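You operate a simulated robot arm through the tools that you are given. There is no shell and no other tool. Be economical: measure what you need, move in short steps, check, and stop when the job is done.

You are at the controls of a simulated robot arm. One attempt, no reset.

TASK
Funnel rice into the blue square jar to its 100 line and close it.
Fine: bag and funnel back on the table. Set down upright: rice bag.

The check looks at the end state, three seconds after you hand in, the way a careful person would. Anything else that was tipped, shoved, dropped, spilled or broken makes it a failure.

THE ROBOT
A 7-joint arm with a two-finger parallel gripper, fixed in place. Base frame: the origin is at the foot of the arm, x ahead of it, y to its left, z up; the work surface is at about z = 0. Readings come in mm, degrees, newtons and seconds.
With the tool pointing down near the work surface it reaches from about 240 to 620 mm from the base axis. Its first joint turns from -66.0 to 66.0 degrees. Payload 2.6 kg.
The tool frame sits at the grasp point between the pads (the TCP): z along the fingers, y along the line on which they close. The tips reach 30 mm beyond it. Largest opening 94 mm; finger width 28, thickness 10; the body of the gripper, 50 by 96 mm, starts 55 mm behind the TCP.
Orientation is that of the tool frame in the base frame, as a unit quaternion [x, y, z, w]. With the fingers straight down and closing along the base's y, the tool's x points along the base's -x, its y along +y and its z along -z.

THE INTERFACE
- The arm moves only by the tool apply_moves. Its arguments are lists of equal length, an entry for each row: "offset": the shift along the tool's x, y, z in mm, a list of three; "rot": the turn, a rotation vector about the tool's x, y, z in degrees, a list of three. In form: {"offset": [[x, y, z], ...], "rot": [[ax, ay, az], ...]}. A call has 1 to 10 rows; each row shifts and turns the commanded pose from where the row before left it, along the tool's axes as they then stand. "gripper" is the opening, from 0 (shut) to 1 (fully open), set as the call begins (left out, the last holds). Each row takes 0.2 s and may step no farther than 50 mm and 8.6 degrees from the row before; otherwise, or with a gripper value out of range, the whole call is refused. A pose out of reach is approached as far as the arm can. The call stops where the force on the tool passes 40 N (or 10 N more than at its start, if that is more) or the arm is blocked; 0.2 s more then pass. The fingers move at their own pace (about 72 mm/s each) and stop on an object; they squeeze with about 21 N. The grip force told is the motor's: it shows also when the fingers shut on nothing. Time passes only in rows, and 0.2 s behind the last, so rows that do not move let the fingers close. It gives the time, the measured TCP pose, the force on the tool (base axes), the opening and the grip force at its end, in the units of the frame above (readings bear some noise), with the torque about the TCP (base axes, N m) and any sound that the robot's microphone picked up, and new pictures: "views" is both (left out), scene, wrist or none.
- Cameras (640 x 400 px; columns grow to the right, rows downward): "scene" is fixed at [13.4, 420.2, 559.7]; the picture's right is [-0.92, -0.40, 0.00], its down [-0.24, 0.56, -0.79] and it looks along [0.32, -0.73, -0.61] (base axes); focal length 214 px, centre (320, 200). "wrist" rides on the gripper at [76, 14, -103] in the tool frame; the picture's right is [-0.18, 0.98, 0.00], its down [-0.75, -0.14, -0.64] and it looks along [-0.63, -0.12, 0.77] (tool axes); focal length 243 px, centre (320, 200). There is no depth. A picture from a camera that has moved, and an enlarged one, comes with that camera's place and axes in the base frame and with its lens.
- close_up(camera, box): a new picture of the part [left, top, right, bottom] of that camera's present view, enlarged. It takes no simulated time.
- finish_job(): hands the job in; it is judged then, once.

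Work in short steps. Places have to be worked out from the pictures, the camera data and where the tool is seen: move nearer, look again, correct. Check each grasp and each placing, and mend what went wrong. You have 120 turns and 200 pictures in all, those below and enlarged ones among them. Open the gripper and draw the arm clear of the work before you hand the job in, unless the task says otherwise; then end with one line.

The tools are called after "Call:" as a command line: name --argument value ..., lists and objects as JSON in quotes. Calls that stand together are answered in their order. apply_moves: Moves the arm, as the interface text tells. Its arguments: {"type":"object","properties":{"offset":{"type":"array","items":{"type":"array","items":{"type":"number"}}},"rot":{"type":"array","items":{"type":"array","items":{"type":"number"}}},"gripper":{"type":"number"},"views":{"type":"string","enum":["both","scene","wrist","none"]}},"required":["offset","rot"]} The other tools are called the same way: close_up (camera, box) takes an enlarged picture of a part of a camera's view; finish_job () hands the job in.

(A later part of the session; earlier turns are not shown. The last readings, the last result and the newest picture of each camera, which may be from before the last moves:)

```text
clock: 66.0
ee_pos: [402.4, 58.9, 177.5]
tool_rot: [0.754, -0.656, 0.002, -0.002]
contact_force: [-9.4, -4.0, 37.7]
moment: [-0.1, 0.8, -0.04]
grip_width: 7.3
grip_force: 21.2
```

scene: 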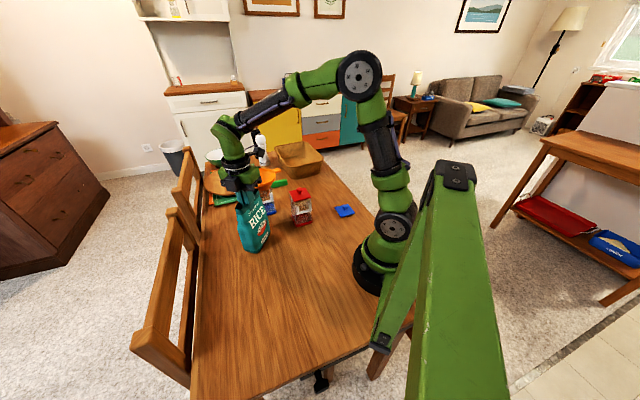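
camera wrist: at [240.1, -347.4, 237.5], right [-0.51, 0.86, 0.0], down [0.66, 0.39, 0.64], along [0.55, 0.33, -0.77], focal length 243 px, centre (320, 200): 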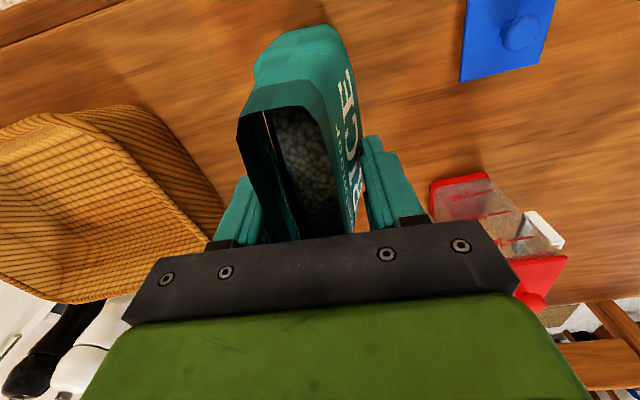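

On the table. Relieve the press by 2 mm, open, and rise straight up.

Call:
apply_moves --offset '[[0, 0, -2], [0, 0, 0]]' --rot '[[0, 0, 0], [0, 0, 0]]' --views "none"

Call:
apply_moves --offset '[[0, 0, 0], [0, 0, 0], [0, 0, 0], [0, 0, 0], [0, 0, -40], [0, 0, -50], [0, 0, -50], [0, 0, -30]]' --rot '[[0, 0, 0], [0, 0, 0], [0, 0, 0], [0, 0, 0], [0, 0, 0], [0, 0, 0], [0, 0, 0], [0, 0, 0]]' --gripper 1

Call:
close_up --camera "scene" --box '[190, 170, 310, 260]'

Call:
close_up --camera "wrist" --box '[220, 0, 440, 220]'

```text
clock: 66.6
ee_pos: [400.5, 57.3, 177.1]
tool_rot: [0.755, -0.655, 0.0, -0.001]
contact_force: [0.2, 0.2, 19.1]
moment: [-0.22, 0.11, -0.14]
grip_width: 7.5
grip_force: 21.5
```

```text
clock: 68.4
ee_pos: [401.7, 57.0, 347.1]
tool_rot: [0.754, -0.656, 0.0, 0.001]
contact_force: [0.0, 0.1, 0.3]
moment: [0.03, 0.02, 0.02]
grip_width: 94.1
grip_force: 0.2
camera wrist: at [399.5, -20.9, 449.5], right [-1.0, 0.04, 0.0], down [0.04, 0.77, 0.64], along [0.03, 0.64, -0.77], focal length 243 px, centre (320, 200)
```

scene: 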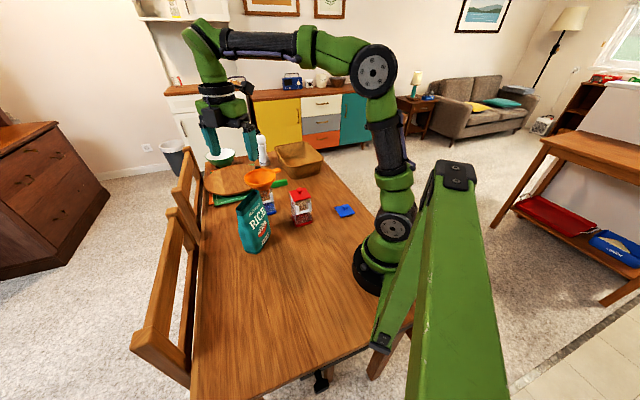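
wrist: 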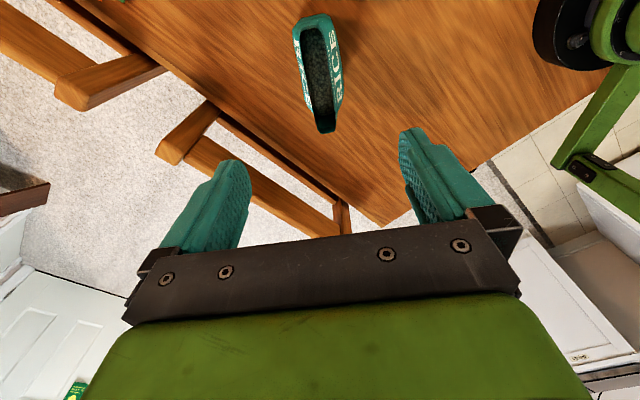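

```text
4.44 times, centred on (250, 215) of scene
camera zoom: at [13.4, 420.2, 559.7], right [-0.92, -0.4, 0.0], down [-0.24, 0.56, -0.79], along [0.32, -0.73, -0.61], focal length 953 px, centre (631, 133)
```

zoom: 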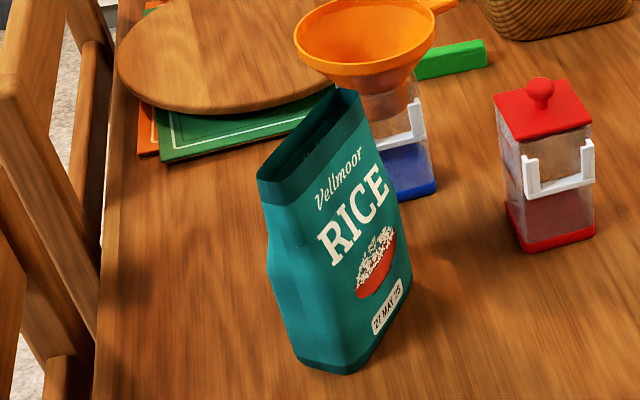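

```text
1.82 times, centred on (330, 110) of wrist
camera zoom: at [399.5, -20.9, 449.5], right [-1.0, 0.04, 0.0], down [0.04, 0.77, 0.64], along [0.03, 0.64, -0.77], focal length 441 px, centre (302, 364)
```

zoom: 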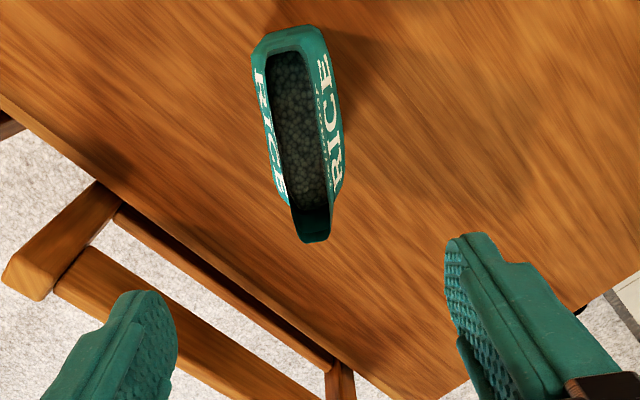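

Bag stands upright at ≈(402,50), width axis along y, bulging at mid-height. I move out to its +y side and tilt the hand to horizontal pointing at it, at height first.

Call:
apply_moves --offset '[[-37.4, 0, 0], [-37.4, 0, 0], [-37.4, 0, 0], [-37.4, 0, 0]]' --rot '[[0, 0, 0], [0, 0, 0], [0, 0, 0], [0, 0, 0]]' --views "none"

Call:
apply_moves --offset '[[0, 0, 0], [0, 0, 0], [0, 0, 0], [0, 0, 0], [0, 0, 0], [0, 0, 0], [0, 0, 0], [0, 0, 0], [0, 0, 0], [0, 0, 0]]' --rot '[[0, 8.5, 0], [0, 8.5, 0], [0, 8.5, 0], [0, 8.5, 0], [0, 8.5, 0], [0, 8.5, 0], [0, 8.5, 0], [0, 8.5, 0], [0, 8.5, 0], [0, 8.5, 0]]'

```text
clock: 69.4
ee_pos: [380.2, 205.6, 344.9]
tool_rot: [0.754, -0.657, -0.001, -0.001]
contact_force: [-0.1, -0.6, -0.1]
moment: [0.01, 0.0, -0.01]
grip_width: 93.8
grip_force: 0.0
```

```text
clock: 71.6
ee_pos: [380.2, 205.7, 347.1]
tool_rot: [0.556, -0.483, 0.51, 0.444]
contact_force: [-0.1, 0.2, -0.4]
moment: [0.0, -0.02, -0.01]
grip_width: 94.0
grip_force: 0.0
camera wrist: at [352.7, 297.3, 432.0], right [-0.98, -0.12, -0.18], down [0.04, 0.72, -0.7], along [0.22, -0.69, -0.69], focal length 243 px, centre (320, 200)
```

scene: 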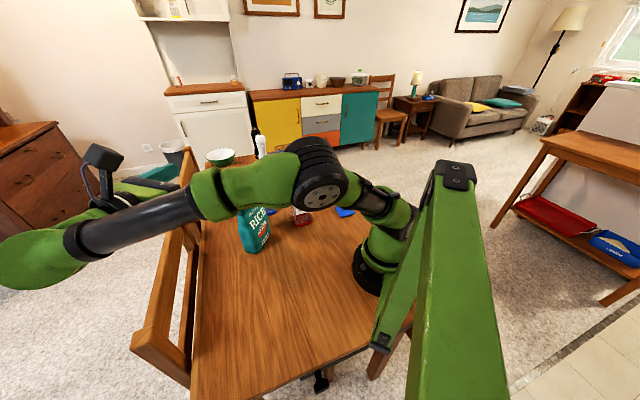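
wrist: 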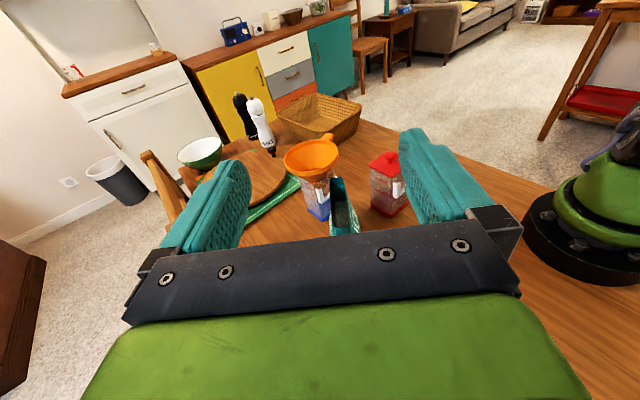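

Good. Lower in stages, checking the forearm's clearance from the bag.

Call:
apply_moves --offset '[[-47, 0, 4], [-47, 0, 4], [-47, 0, 4]]' --rot '[[0, 0, 0], [0, 0, 0], [0, 0, 0]]'

```text
clock: 72.4
ee_pos: [378.5, 206.2, 205.0]
tool_rot: [0.558, -0.484, 0.509, 0.443]
contact_force: [0.1, 0.2, -0.6]
moment: [0.02, 0.04, 0.01]
grip_width: 94.0
grip_force: 0.0
camera wrist: at [351.9, 296.3, 289.4], right [-0.98, -0.12, -0.18], down [0.04, 0.72, -0.69], along [0.22, -0.68, -0.7], focal length 243 px, centre (320, 200)
```

scene: 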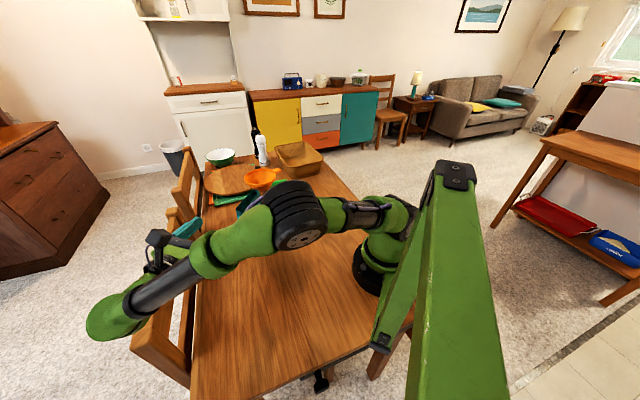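
wrist: 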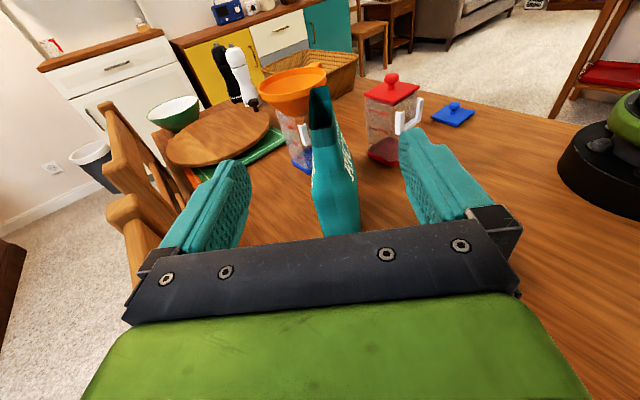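

Call:
close_up --camera "scene" --box '[60, 150, 440, 390]'

```text
1.67 times, centred on (250, 270) of scene
camera zoom: at [13.4, 420.2, 559.7], right [-0.92, -0.4, 0.0], down [-0.24, 0.56, -0.79], along [0.32, -0.73, -0.61], focal length 358 px, centre (437, 83)
```

zoom: 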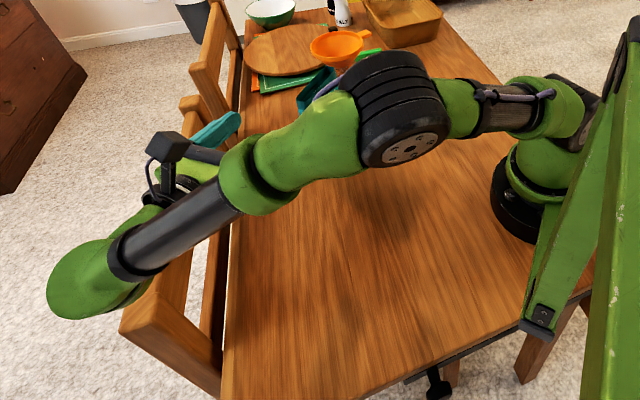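

The elbow stays over empty table. I set tilt to 80° and lower the hand to z≈83 at the stand-off.

Call:
apply_moves --offset '[[0, 0, 0], [-30, -1, 5.3], [-30, -1, 5.3], [-30, -1, 5.3], [-30, -1, 5.3], [0, 0, 0]]' --rot '[[0, -5, 0], [0, 0, 0], [0, 0, 0], [0, 0, 0], [0, 0, 0], [0, 0, 0]]'

```text
clock: 74.0
ee_pos: [396.3, 219.8, 121.1]
tool_rot: [0.58, -0.536, 0.486, 0.376]
contact_force: [0.5, 0.7, 0.3]
moment: [0.02, -0.01, -0.01]
grip_width: 93.9
grip_force: 0.0
stopped in row 6: the arm was blocked; the commanded pose is now the measured one
camera wrist: at [362.5, 293.8, 218.6], right [-0.96, -0.09, -0.26], down [0.07, 0.83, -0.56], along [0.27, -0.56, -0.79], focal length 243 px, centre (320, 200)
```

scene: 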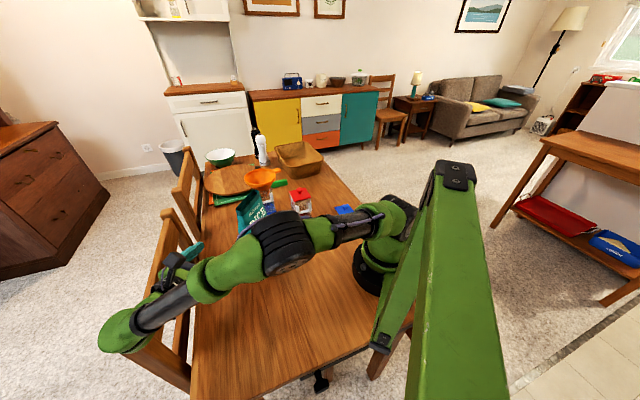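
wrist: 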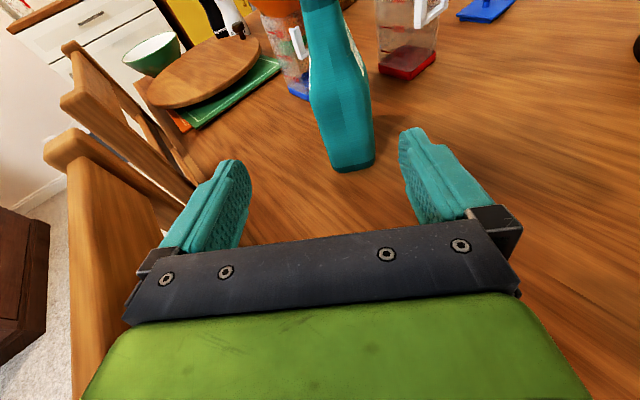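

The arm got blocked (possibly a joint limit or the chair being near). I back up at once and look.

Call:
apply_moves --offset '[[20, 0, 0], [30, 0, 0], [30, 0, 0], [0, 0, 0]]' --rot '[[0, 0, 0], [0, 0, 0], [0, 0, 0], [0, 0, 0]]'

Call:
close_up --camera "scene" --box '[80, 150, 320, 390]'

```text
clock: 75.0
ee_pos: [392.8, 197.9, 196.8]
tool_rot: [0.579, -0.535, 0.485, 0.379]
contact_force: [-0.1, -0.5, 1.2]
moment: [0.03, -0.01, -0.01]
grip_width: 94.1
grip_force: 0.0
camera wrist: at [359.4, 272.8, 294.1], right [-0.96, -0.09, -0.26], down [0.07, 0.83, -0.56], along [0.26, -0.56, -0.79], focal length 243 px, centre (320, 200)
```

scene: 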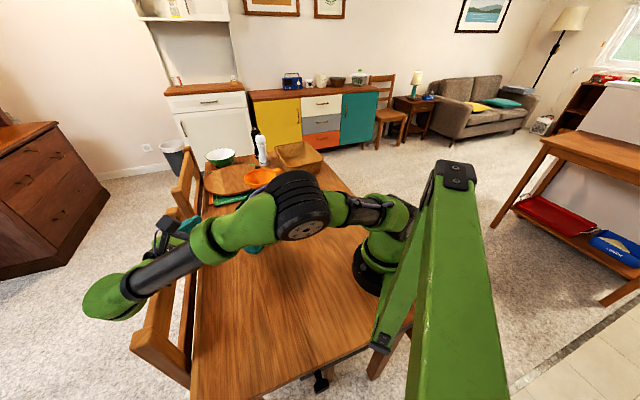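
wrist: 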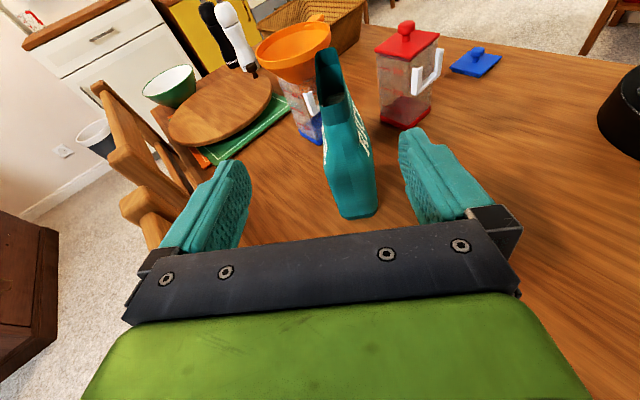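

```text
1.67 times, centred on (200, 270) of scene
camera zoom: at [13.4, 420.2, 559.7], right [-0.92, -0.4, 0.0], down [-0.24, 0.56, -0.79], along [0.32, -0.73, -0.61], focal length 358 px, centre (520, 83)
```

zoom: 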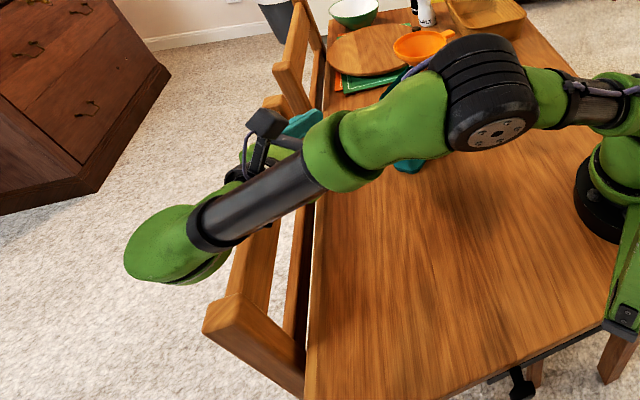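

The chair hasn't moved. A less horizontal hand keeps the wrist higher: I'll use 55° tilt (35° above horizontal), gripping the bag's +y half at z≈85. First re-orient and go to a stand-off on that axis.

Call:
apply_moves --offset '[[0, 0, 0], [0, 0, 0], [0, 0, 0], [-9.5, 5.3, 29], [-9.5, 5.3, 29], [0, 0, 0]]' --rot '[[-1, -7, -1.2], [-1, -7, -1.2], [-1, -7, -1.2], [0, 0, 0], [0, 0, 0], [0, 0, 0]]'

Call:
close_up --camera "wrist" --box '[200, 20, 440, 240]'

```text
clock: 76.4
ee_pos: [386.4, 163.2, 148.0]
tool_rot: [0.665, -0.589, 0.344, 0.304]
contact_force: [0.5, -0.6, 0.2]
moment: [0.01, -0.06, 0.01]
grip_width: 94.2
grip_force: 0.1
camera wrist: at [367.4, 199.3, 269.2], right [-0.99, -0.01, -0.15], down [0.03, 0.97, -0.24], along [0.15, -0.24, -0.96], focal length 243 px, centre (320, 200)
```

scene: 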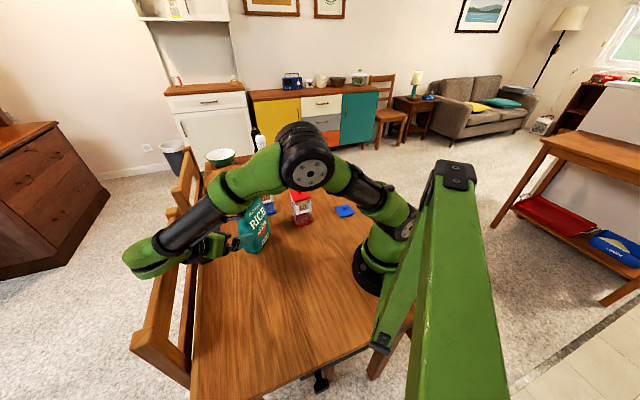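
wrist: 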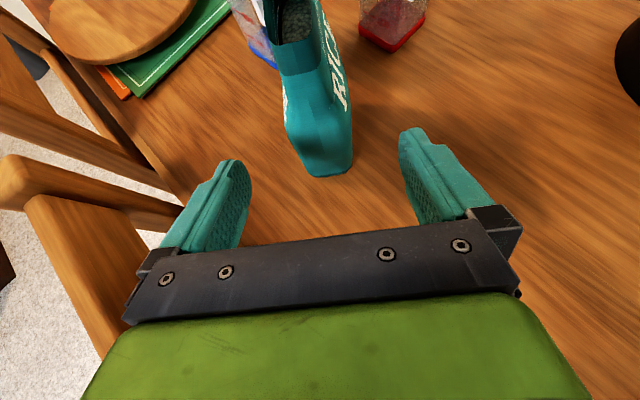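

```text
1.82 times, centred on (320, 130) of wrist
camera zoom: at [367.4, 199.3, 269.2], right [-0.99, -0.01, -0.15], down [0.03, 0.97, -0.24], along [0.15, -0.24, -0.96], focal length 441 px, centre (320, 327)
```

zoom: 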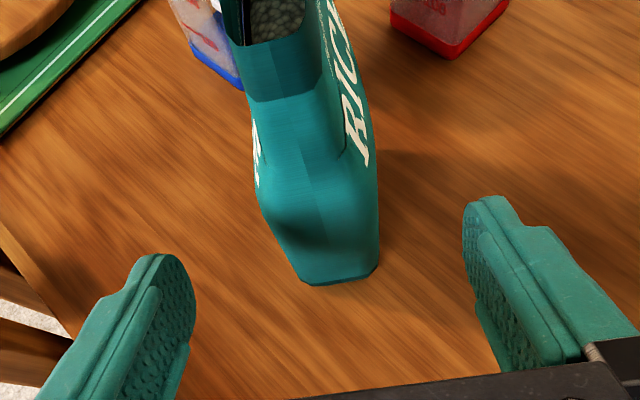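

Excellent view; fingers straddle the bag symmetrically. Advance 108 mm along the fingers.

Call:
apply_moves --offset '[[0, 0, 30], [0, 0, 30], [0, 0, 25], [0, 0, 15], [0, 0, 8], [0, 0, 0]]' --rot '[[0, 0, 0], [0, 0, 0], [0, 0, 0], [0, 0, 0], [0, 0, 0], [0, 0, 0]]'

Call:
close_up --camera "scene" --box '[180, 170, 320, 290]'

```text
clock: 77.8
ee_pos: [397.8, 75.5, 85.1]
tool_rot: [0.664, -0.589, 0.344, 0.305]
contact_force: [0.2, 0.5, -0.3]
moment: [0.05, 0.0, -0.02]
grip_width: 94.2
grip_force: 0.1
camera wrist: at [377.5, 111.5, 206.5], right [-0.99, -0.01, -0.15], down [0.02, 0.97, -0.24], along [0.15, -0.25, -0.96], focal length 243 px, centre (320, 200)
```

scene: 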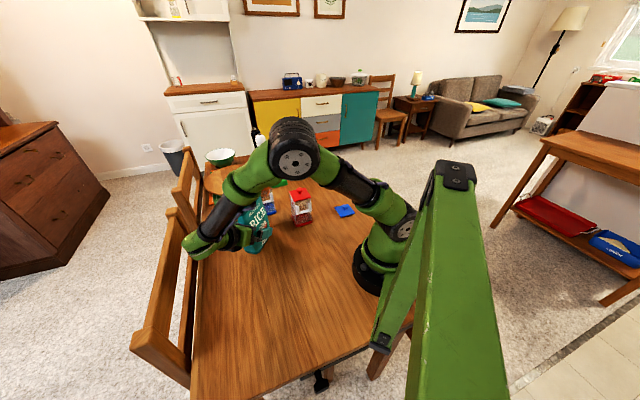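
wrist: 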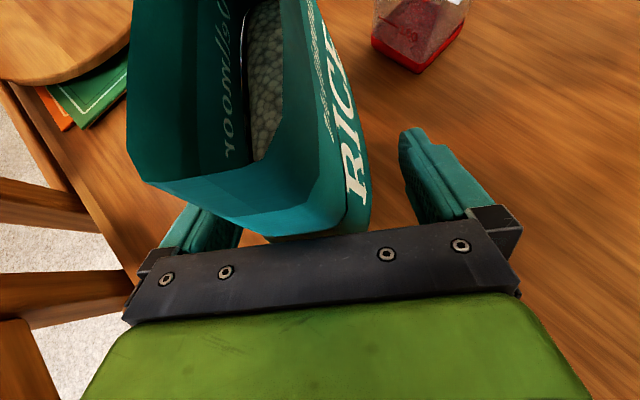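

```text
3.33 times, centred on (250, 230) of scene
camera zoom: at [13.4, 420.2, 559.7], right [-0.92, -0.4, 0.0], down [-0.24, 0.56, -0.79], along [0.32, -0.73, -0.61], focal length 715 px, centre (553, 100)
```

zoom: 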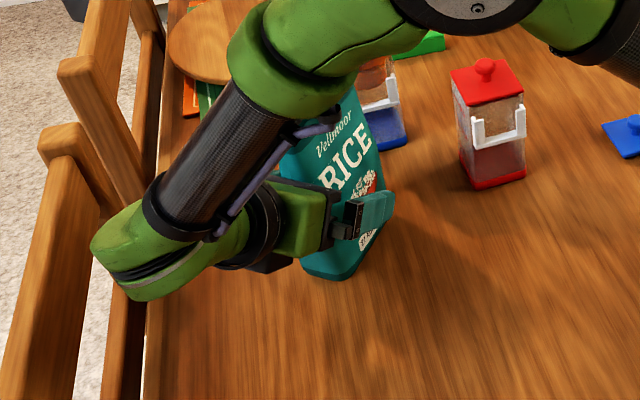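

In place at mid-height without contact. Close.

Call:
apply_moves --offset '[[0, 0, 0], [0, 0, 0], [0, 0, 0], [0, 0, 0], [0, 0, 0]]' --rot '[[0, 0, 0], [0, 0, 0], [0, 0, 0], [0, 0, 0], [0, 0, 0]]' --gripper 0 --views "wrist"

Call:
apply_moves --offset '[[4.1, 0, -2.9], [4.1, 0, -2.9], [8.2, 0, -5.7], [0, 0, 0], [0, 0, 0]]' --rot '[[0, 0, 0], [0, 0, 0], [0, 0, 0], [0, 0, 0], [0, 0, 0]]' --views "wrist"

Call:
close_up --camera "scene" --box '[180, 170, 320, 290]'

```text
clock: 79.0
ee_pos: [396.3, 75.1, 86.0]
tool_rot: [0.665, -0.59, 0.345, 0.303]
contact_force: [3.3, 0.0, 4.7]
moment: [-0.02, -0.11, 0.05]
grip_width: 60.1
grip_force: 20.9
camera wrist: at [377.6, 111.7, 206.9], right [-0.99, -0.01, -0.15], down [0.02, 0.97, -0.24], along [0.15, -0.25, -0.96], focal length 243 px, centre (320, 200)
```

wrist: 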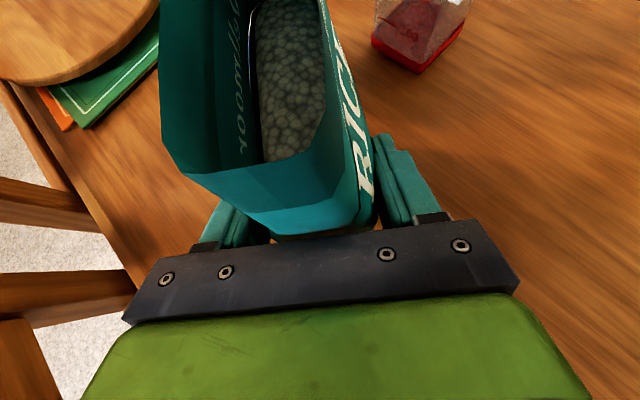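

```text
clock: 80.2
ee_pos: [398.1, 72.8, 104.4]
tool_rot: [0.664, -0.59, 0.343, 0.304]
contact_force: [-0.1, -0.9, -4.1]
moment: [0.09, 0.03, -0.04]
grip_width: 60.2
grip_force: 21.7
camera wrist: at [379.0, 110.1, 226.9], right [-0.99, -0.01, -0.15], down [0.03, 0.97, -0.24], along [0.15, -0.25, -0.96], focal length 243 px, centre (320, 200)
```

wrist: 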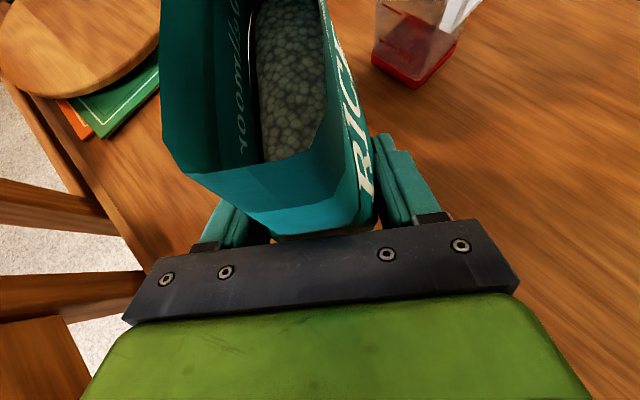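

```text
3.33 times, centred on (250, 230) of scene
camera zoom: at [13.4, 420.2, 559.7], right [-0.92, -0.4, 0.0], down [-0.24, 0.56, -0.79], along [0.32, -0.73, -0.61], focal length 715 px, centre (553, 100)
```

zoom: 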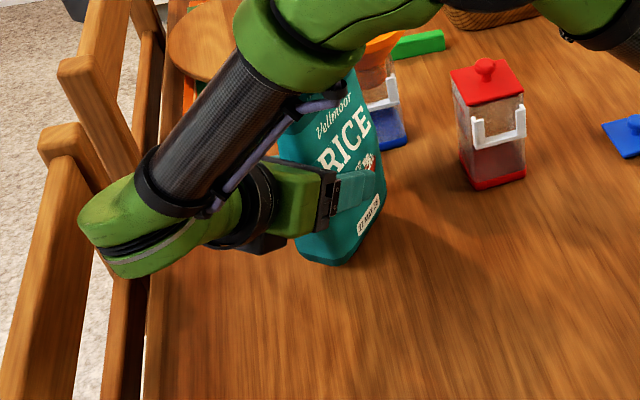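

Held firmly (60 mm, 4.3 N, no slide). Bottom-on-table corresponds to TCP z≈85.5 at this orientation. Raise 200 mm.

Call:
apply_moves --offset '[[24.6, 0, -17.2], [32.8, 0, -23], [32.8, 0, -23], [32.8, 0, -23], [24.6, 0, -17.2], [16.4, 0, -11.5], [0, 0, 0]]' --rot '[[0, 0, 0], [0, 0, 0], [0, 0, 0], [0, 0, 0], [0, 0, 0], [0, 0, 0], [0, 0, 0]]'

```text
clock: 81.8
ee_pos: [396.3, 72.2, 305.6]
tool_rot: [0.665, -0.59, 0.344, 0.303]
contact_force: [0.4, 0.4, -4.6]
moment: [0.1, 0.01, -0.02]
grip_width: 60.1
grip_force: 20.7
camera wrist: at [377.4, 108.7, 427.4], right [-0.99, -0.01, -0.15], down [0.03, 0.97, -0.24], along [0.15, -0.25, -0.96], focal length 243 px, centre (320, 200)
```

scene: 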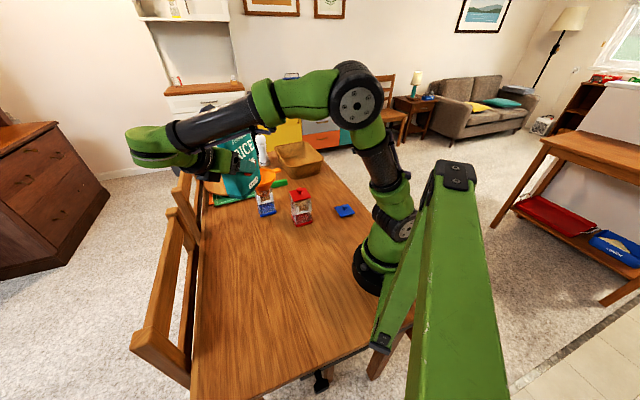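
wrist: 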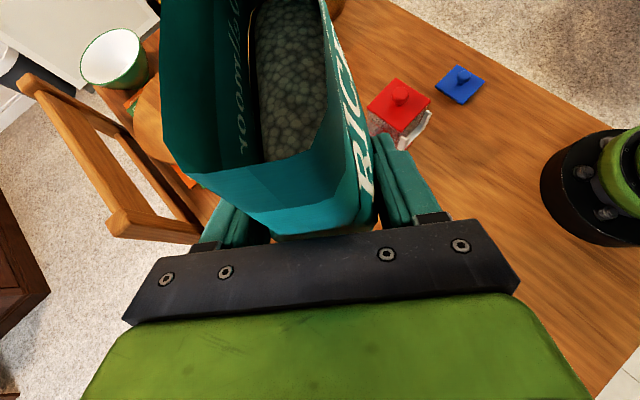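

Steady. Shift to x≈454 so that the mouth will be over the funnel, then tilt to 40° in slow steps.

Call:
apply_moves --offset '[[7.7, -27.5, 11], [7.7, -27.5, 11], [0, 0, 0]]' --rot '[[0, 0, 0], [0, 0, 0], [0, 0, 0]]' --views "none"

Call:
apply_moves --offset '[[0, 0, 0], [0, 0, 0], [0, 0, 0], [0, 0, 0], [0, 0, 0], [0, 0, 0], [0, 0, 0], [0, 0, 0], [0, 0, 0], [0, 0, 0]]' --rot '[[0, -4, 0], [0, -4, 0], [0, -4, 0], [0, -4, 0], [0, -4, 0], [0, -4, 0], [0, -4, 0], [0, -4, 0], [0, -4, 0], [0, -4, 0]]'

Call:
close_up --camera "scene" --box '[180, 110, 330, 230]'

```text
clock: 82.6
ee_pos: [453.7, 53.3, 304.8]
tool_rot: [0.665, -0.589, 0.345, 0.303]
contact_force: [0.5, 0.7, -4.8]
moment: [0.09, 0.02, 0.03]
grip_width: 60.2
grip_force: 21.3
```

```text
clock: 84.8
ee_pos: [453.6, 52.7, 305.4]
tool_rot: [0.743, -0.657, 0.096, 0.084]
contact_force: [-0.3, -0.3, -4.0]
moment: [0.0, 0.02, 0.01]
grip_width: 60.3
grip_force: 21.4
camera wrist: at [445.7, 2.4, 424.0], right [-1.0, 0.06, -0.05], down [0.03, 0.9, 0.43], along [0.07, 0.43, -0.9], focal length 243 px, centre (320, 200)
```

scene: 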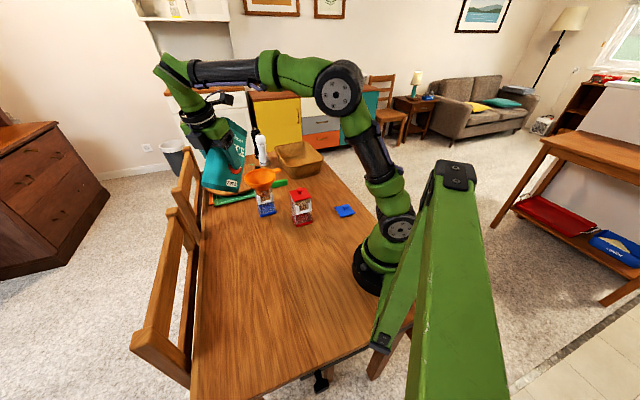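
wrist: 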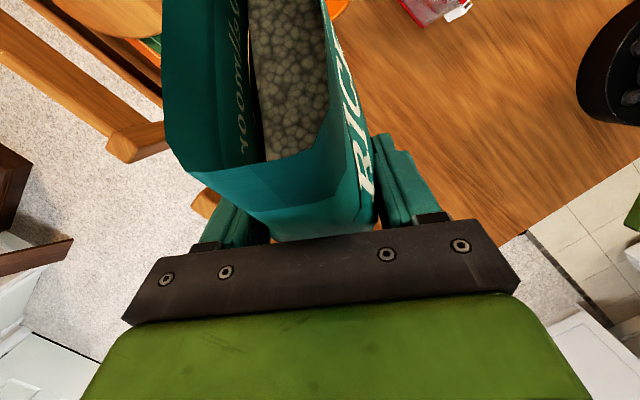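

```text
3.33 times, centred on (255, 170) of scene
camera zoom: at [13.4, 420.2, 559.7], right [-0.92, -0.4, 0.0], down [-0.24, 0.56, -0.79], along [0.32, -0.73, -0.61], focal length 715 px, centre (537, 300)
```

zoom: 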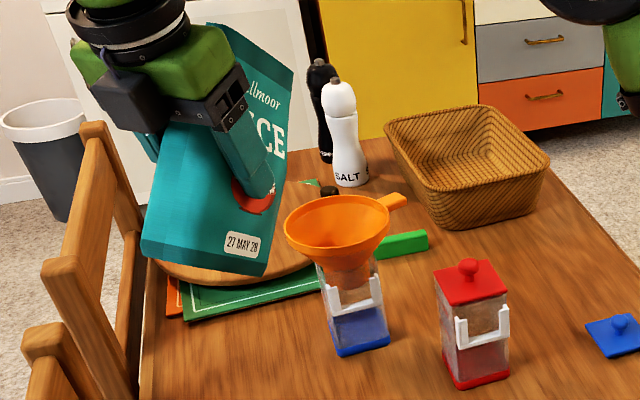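

Everything matches predictions: lip at ≈(468,−70), held firmly. No rice has moved. Lower straight down 115 mm so that the lip is ~55 mm above the rim.

Call:
apply_moves --offset '[[-7.5, 0, 27.8], [-7.5, 0, 27.8], [-7.5, 0, 27.8], [-7.5, 0, 27.8], [0, 0, 0]]' --rot '[[0, 0, 0], [0, 0, 0], [0, 0, 0], [0, 0, 0], [0, 0, 0]]' --views "none"

Call:
close_up --camera "scene" --box '[200, 120, 320, 230]'

```text
clock: 86.0
ee_pos: [455.9, 53.1, 191.4]
tool_rot: [0.742, -0.658, 0.097, 0.084]
contact_force: [-0.2, -0.2, -4.3]
moment: [0.03, 0.03, 0.01]
grip_width: 60.0
grip_force: 20.8
```

```text
3.64 times, centred on (260, 175) of scene
camera zoom: at [13.4, 420.2, 559.7], right [-0.92, -0.4, 0.0], down [-0.24, 0.56, -0.79], along [0.32, -0.73, -0.61], focal length 780 px, centre (538, 291)
```

zoom: 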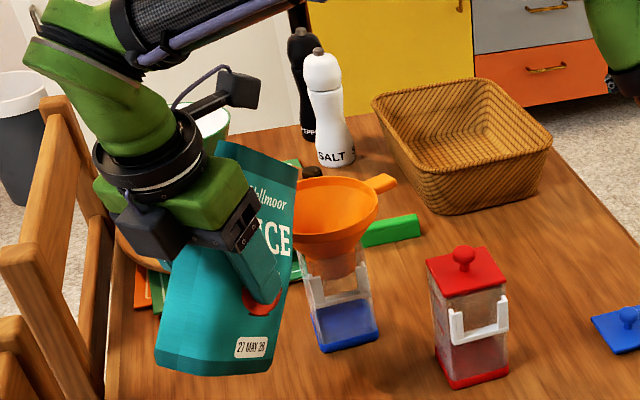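

Now rotate about the lip: +15° (to 55°) in slow steps, keeping the lip over the funnel.

Call:
apply_moves --offset '[[0.4, 0, -5.5], [0.4, 0, -5.5], [0.4, 0, -5.5], [0.4, 0, -5.5], [0.4, 0, -5.5], [0.4, 0, -5.5]]' --rot '[[0, -2.5, 0], [0, -2.5, 0], [0, -2.5, 0], [0, -2.5, 0], [0, -2.5, 0], [0, -2.5, 0]]' --views "wrist"

Call:
close_up --camera "scene" --box '[220, 130, 320, 220]'

```text
clock: 87.4
ee_pos: [453.3, 56.2, 223.3]
tool_rot: [0.748, -0.663, -0.001, -0.003]
contact_force: [0.4, -0.2, -5.1]
moment: [0.0, -0.02, -0.02]
grip_width: 60.0
grip_force: 20.9
camera wrist: at [448.9, -23.2, 325.4], right [-1.0, 0.06, 0.0], down [0.05, 0.76, 0.65], along [0.04, 0.64, -0.76], focal length 243 px, centre (320, 200)
```

wrist: 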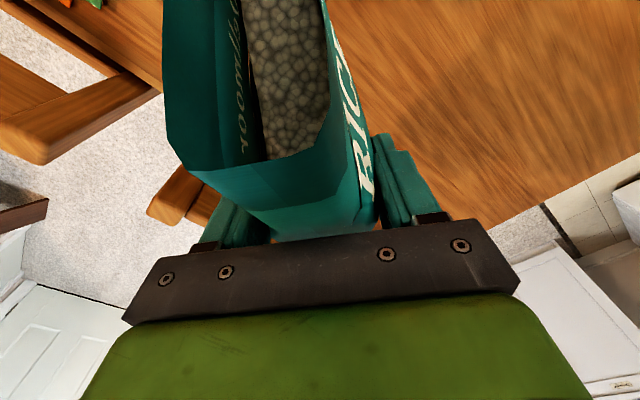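

```text
4.44 times, centred on (270, 175) of scene
camera zoom: at [13.4, 420.2, 559.7], right [-0.92, -0.4, 0.0], down [-0.24, 0.56, -0.79], along [0.32, -0.73, -0.61], focal length 953 px, centre (542, 311)
```

zoom: 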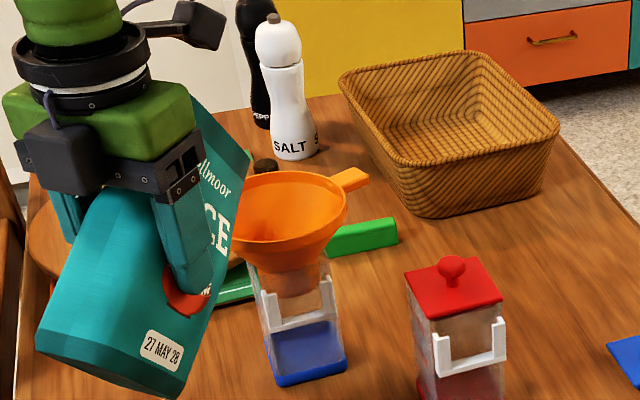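

No flow at 55°. Continue to 65°, letting the lip come down ~12 mm.

Call:
apply_moves --offset '[[0.4, 0, -2.5], [0.4, 0, -2.5], [0.4, 0, -2.5], [0.4, 0, -2.5], [0, 0, 0]]' --rot '[[0, -2.5, 0], [0, -2.5, 0], [0, -2.5, 0], [0, -2.5, 0], [0, 0, 0]]' --views "none"

Call:
close_up --camera "scene" --box '[220, 130, 320, 220]'

```text
clock: 88.6
ee_pos: [453.2, 53.7, 234.0]
tool_rot: [0.746, -0.66, -0.066, -0.061]
contact_force: [0.2, 0.5, -5.7]
moment: [-0.04, 0.02, -0.03]
grip_width: 59.8
grip_force: 20.6
```

```text
4.44 times, centred on (270, 175) of scene
camera zoom: at [13.4, 420.2, 559.7], right [-0.92, -0.4, 0.0], down [-0.24, 0.56, -0.79], along [0.32, -0.73, -0.61], focal length 953 px, centre (542, 311)
```

zoom: 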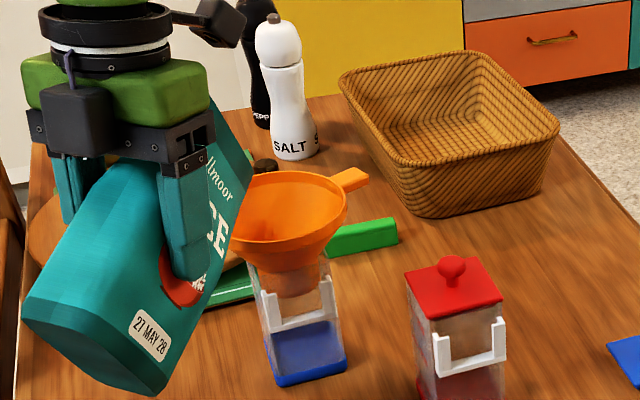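

Still no flow at 65°. Continue to 72° and shift the lip ~5 mm further over the funnel.

Call:
apply_moves --offset '[[2.1, 0, -3.5], [2.1, 0, -3.5], [2, 0, -2.5], [0, 0, 0]]' --rot '[[0, -2.5, 0], [0, -2.5, 0], [0, -2, 0], [0, 0, 0]]' --views "none"

Call:
close_up --camera "scene" --box '[220, 130, 320, 220]'

```text
clock: 89.6
ee_pos: [454.1, 45.1, 241.2]
tool_rot: [0.74, -0.655, -0.112, -0.101]
contact_force: [0.4, -0.5, -4.1]
moment: [-0.02, 0.01, -0.01]
grip_width: 59.9
grip_force: 20.9
```

```text
4.44 times, centred on (270, 175) of scene
camera zoom: at [13.4, 420.2, 559.7], right [-0.92, -0.4, 0.0], down [-0.24, 0.56, -0.79], along [0.32, -0.73, -0.61], focal length 953 px, centre (542, 311)
```

zoom: 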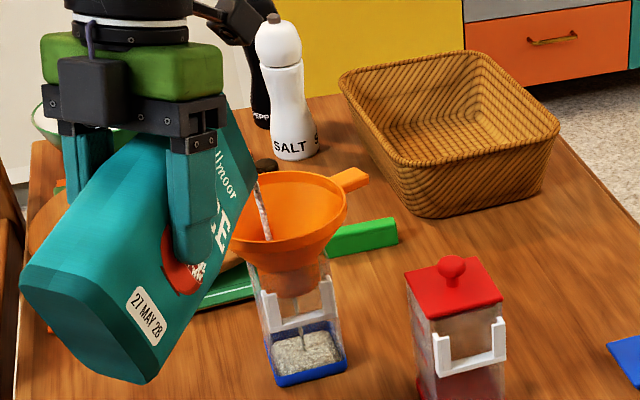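

Rice is flowing right into the funnel. Check the level in the jar.

Call:
close_up --camera "scene" --box '[252, 180, 296, 220]'

```text
10.00 times, centred on (274, 200) of scene
camera zoom: at [13.4, 420.2, 559.7], right [-0.92, -0.4, 0.0], down [-0.24, 0.56, -0.79], along [0.32, -0.73, -0.61], focal length 2145 px, centre (780, 200)
```

zoom: 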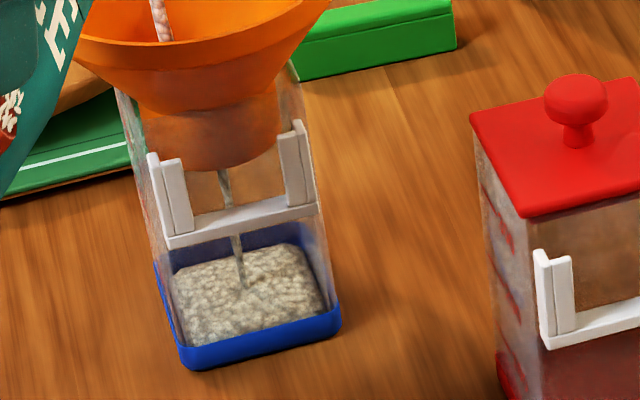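

About 10 mm so far; target is the 100 line (z≈32). Hold a moment more.

Call:
apply_moves --offset '[[0, 0, 0]]' --rot '[[0, 0, 0]]' --views "none"

Call:
close_up --camera "scene" --box '[252, 180, 296, 220]'

```text
clock: 90.0
ee_pos: [455.7, 46.1, 242.1]
tool_rot: [0.74, -0.655, -0.112, -0.1]
contact_force: [-0.2, 0.3, -5.4]
moment: [-0.08, 0.01, -0.02]
grip_width: 59.8
grip_force: 21.1
```

```text
10.00 times, centred on (274, 200) of scene
camera zoom: at [13.4, 420.2, 559.7], right [-0.92, -0.4, 0.0], down [-0.24, 0.56, -0.79], along [0.32, -0.73, -0.61], focal length 2145 px, centre (780, 200)
```

zoom: 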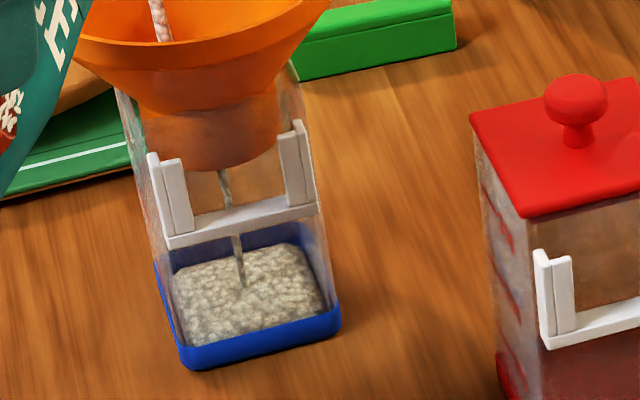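

Flow is slow and well controlled. Wait ~1.2 s.

Call:
apply_moves --offset '[[0, 0, 0], [0, 0, 0], [0, 0, 0], [0, 0, 0], [0, 0, 0]]' --rot '[[0, 0, 0], [0, 0, 0], [0, 0, 0], [0, 0, 0], [0, 0, 0]]' --views "none"

Call:
close_up --camera "scene" --box '[252, 180, 296, 220]'

```text
clock: 91.2
ee_pos: [454.9, 45.8, 241.3]
tool_rot: [0.74, -0.655, -0.112, -0.101]
contact_force: [0.3, -0.2, -4.3]
moment: [-0.08, 0.02, -0.03]
grip_width: 59.8
grip_force: 20.9
```

```text
10.00 times, centred on (274, 200) of scene
camera zoom: at [13.4, 420.2, 559.7], right [-0.92, -0.4, 0.0], down [-0.24, 0.56, -0.79], along [0.32, -0.73, -0.61], focal length 2145 px, centre (780, 200)
```

zoom: 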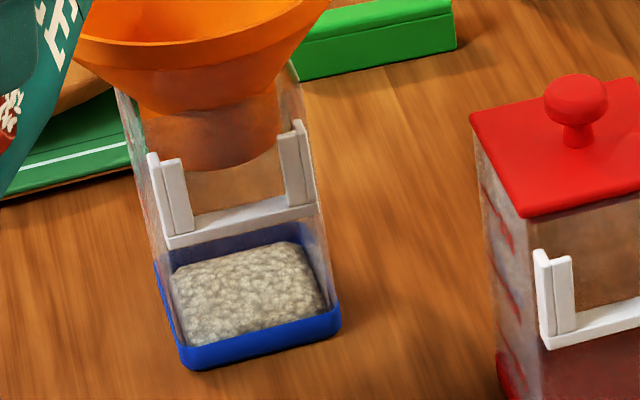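

Flow has stopped at this angle. Tilt 2.5° more and wait.

Call:
apply_moves --offset '[[0.4, 0, -5.2], [0, 0, 0], [0, 0, 0], [0, 0, 0]]' --rot '[[0, -2.5, 0], [0, 0, 0], [0, 0, 0], [0, 0, 0]]' --views "none"

Call:
close_up --camera "scene" --box '[252, 180, 296, 220]'

```text
clock: 92.2
ee_pos: [455.6, 42.4, 247.7]
tool_rot: [0.737, -0.654, -0.128, -0.114]
contact_force: [0.4, -0.2, -4.0]
moment: [-0.06, -0.01, -0.01]
grip_width: 59.9
grip_force: 20.7
```

```text
10.00 times, centred on (274, 200) of scene
camera zoom: at [13.4, 420.2, 559.7], right [-0.92, -0.4, 0.0], down [-0.24, 0.56, -0.79], along [0.32, -0.73, -0.61], focal length 2145 px, centre (780, 200)
```

zoom: 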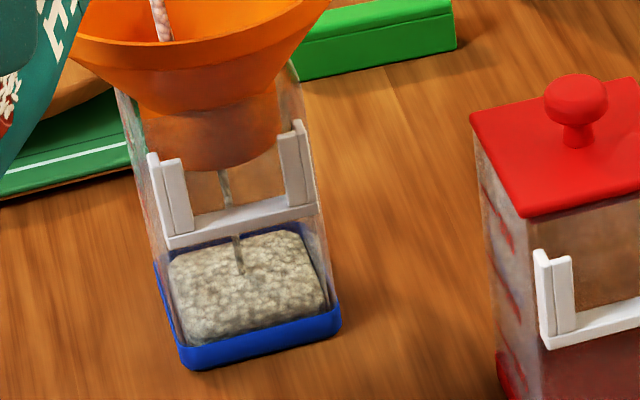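

Call:
apply_moves --offset '[[0, 0, 0], [0, 0, 0], [0, 0, 0], [0, 0, 0], [0, 0, 0]]' --rot '[[0, 0, 0], [0, 0, 0], [0, 0, 0], [0, 0, 0], [0, 0, 0]]' --views "none"

Call:
close_up --camera "scene" --box '[256, 192, 288, 220]'

```text
clock: 93.4
ee_pos: [454.5, 43.2, 246.2]
tool_rot: [0.738, -0.652, -0.129, -0.115]
contact_force: [-0.5, -0.4, -4.9]
moment: [-0.05, 0.0, -0.04]
grip_width: 59.9
grip_force: 20.9
```

```text
14.29 times, centred on (272, 206) of scene
camera zoom: at [13.4, 420.2, 559.7], right [-0.92, -0.4, 0.0], down [-0.24, 0.56, -0.79], along [0.32, -0.73, -0.61], focal length 3064 px, centre (1006, 114)
```

zoom: 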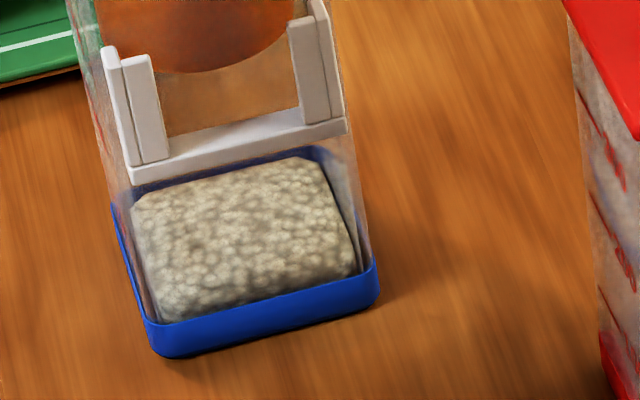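

Let me calibrate where the 100 line is, using the scene view of both jars' marked faces.

Call:
close_up --camera "scene" --box '[254, 180, 274, 220]'

Call:
close_up --camera "scene" --box '[284, 186, 320, 230]'

```text
10.00 times, centred on (264, 200) of scene
camera zoom: at [13.4, 420.2, 559.7], right [-0.92, -0.4, 0.0], down [-0.24, 0.56, -0.79], along [0.32, -0.73, -0.61], focal length 2145 px, centre (880, 200)
```

zoom: 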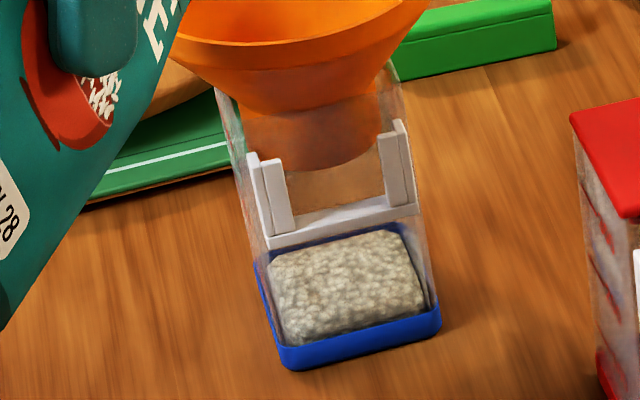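

```text
9.09 times, centred on (302, 208) of scene
camera zoom: at [13.4, 420.2, 559.7], right [-0.92, -0.4, 0.0], down [-0.24, 0.56, -0.79], along [0.32, -0.73, -0.61], focal length 1950 px, centre (484, 127)
```

zoom: 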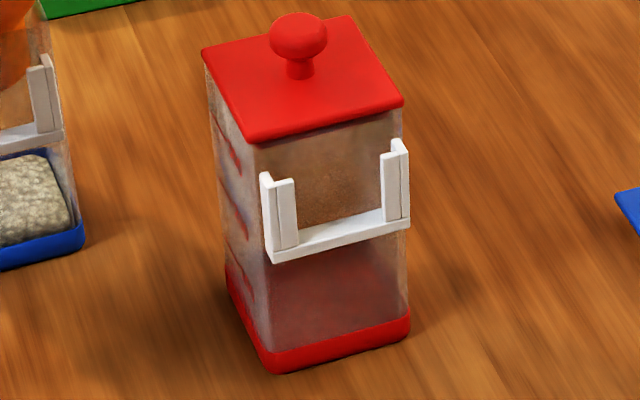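

Call:
close_up --camera "scene" --box '[288, 190, 304, 228]'

Call:
close_up --camera "scene" --box '[288, 210, 302, 226]'

```text
10.53 times, centred on (296, 209) of scene
camera zoom: at [13.4, 420.2, 559.7], right [-0.92, -0.4, 0.0], down [-0.24, 0.56, -0.79], along [0.32, -0.73, -0.61], focal length 2258 px, centre (573, 105)
```

zoom: 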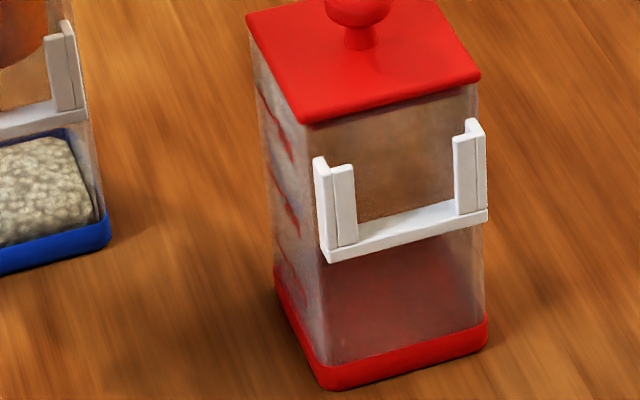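

```text
16.00 times, centred on (295, 218) of scene
camera zoom: at [13.4, 420.2, 559.7], right [-0.92, -0.4, 0.0], down [-0.24, 0.56, -0.79], along [0.32, -0.73, -0.61], focal length 3432 px, centre (720, -88)
```

zoom: 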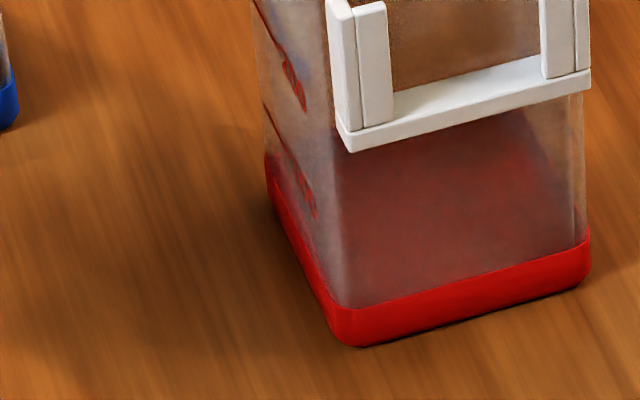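

The 100 line is ≈30 mm up, ~16 mm above the base band; rice is now at ≈17 mm. Its back edge should rise to about the bracket bar's upper edge. Tilt another 2.5° and wait.

Call:
apply_moves --offset '[[0.4, 0, -5.2], [0, 0, 0], [0, 0, 0], [0, 0, 0], [0, 0, 0], [0, 0, 0], [0, 0, 0], [0, 0, 0]]' --rot '[[0, -2.5, 0], [0, 0, 0], [0, 0, 0], [0, 0, 0], [0, 0, 0], [0, 0, 0], [0, 0, 0], [0, 0, 0]]' --views "none"

Call:
close_up --camera "scene" --box '[256, 192, 288, 220]'

```text
clock: 95.2
ee_pos: [454.5, 41.1, 252.4]
tool_rot: [0.735, -0.65, -0.144, -0.128]
contact_force: [0.3, 0.4, -3.5]
moment: [-0.09, -0.01, 0.0]
grip_width: 59.8
grip_force: 21.1
```

```text
14.29 times, centred on (272, 206) of scene
camera zoom: at [13.4, 420.2, 559.7], right [-0.92, -0.4, 0.0], down [-0.24, 0.56, -0.79], along [0.32, -0.73, -0.61], focal length 3064 px, centre (1006, 114)
```

zoom: 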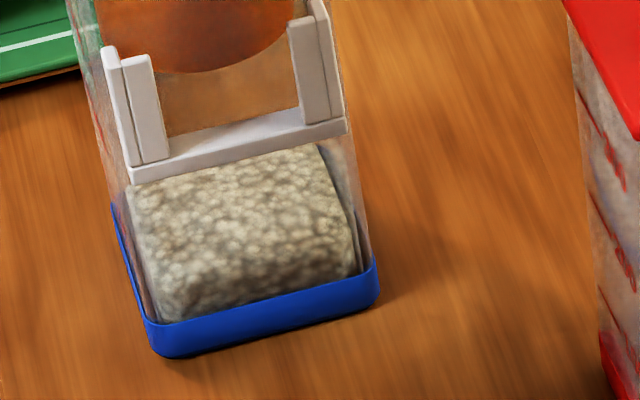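

Rising ~5 mm per step (now ≈22 mm). Another 2.5°.

Call:
apply_moves --offset '[[0.4, 0, -5.2], [0, 0, 0], [0, 0, 0], [0, 0, 0], [0, 0, 0], [0, 0, 0], [0, 0, 0], [0, 0, 0]]' --rot '[[0, -2.5, 0], [0, 0, 0], [0, 0, 0], [0, 0, 0], [0, 0, 0], [0, 0, 0], [0, 0, 0], [0, 0, 0]]' --views "none"

Call:
close_up --camera "scene" --box '[256, 192, 288, 220]'

Call:
close_up --camera "scene" --box '[230, 140, 300, 190]'

```text
clock: 97.0
ee_pos: [456.0, 37.9, 256.5]
tool_rot: [0.731, -0.648, -0.16, -0.143]
contact_force: [-0.5, 0.1, -3.8]
moment: [-0.1, -0.01, 0.01]
grip_width: 59.5
grip_force: 21.0
```

```text
14.29 times, centred on (272, 206) of scene
camera zoom: at [13.4, 420.2, 559.7], right [-0.92, -0.4, 0.0], down [-0.24, 0.56, -0.79], along [0.32, -0.73, -0.61], focal length 3064 px, centre (1006, 114)
```

zoom: 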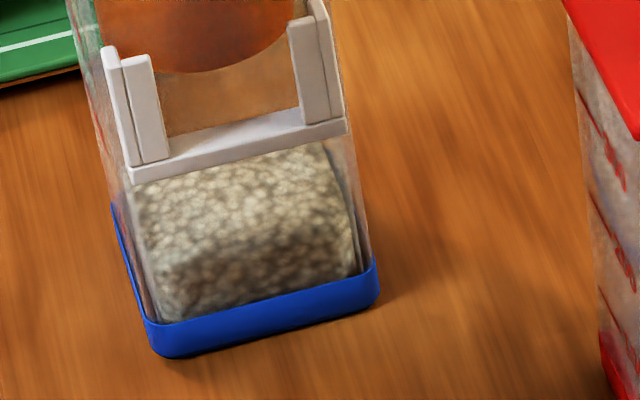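

```text
8.00 times, centred on (265, 165) of scene
camera zoom: at [13.4, 420.2, 559.7], right [-0.92, -0.4, 0.0], down [-0.24, 0.56, -0.79], along [0.32, -0.73, -0.61], focal length 1716 px, centre (760, 480)
```

zoom: 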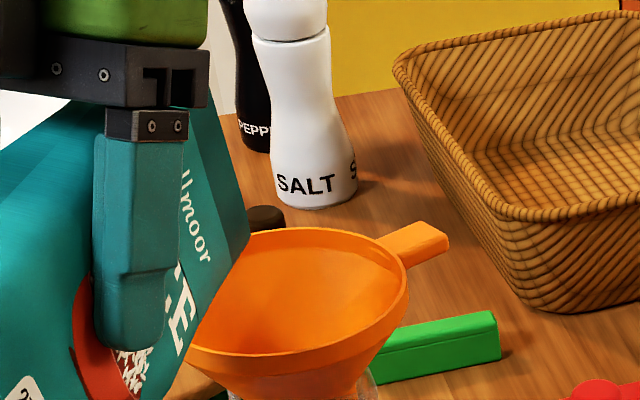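

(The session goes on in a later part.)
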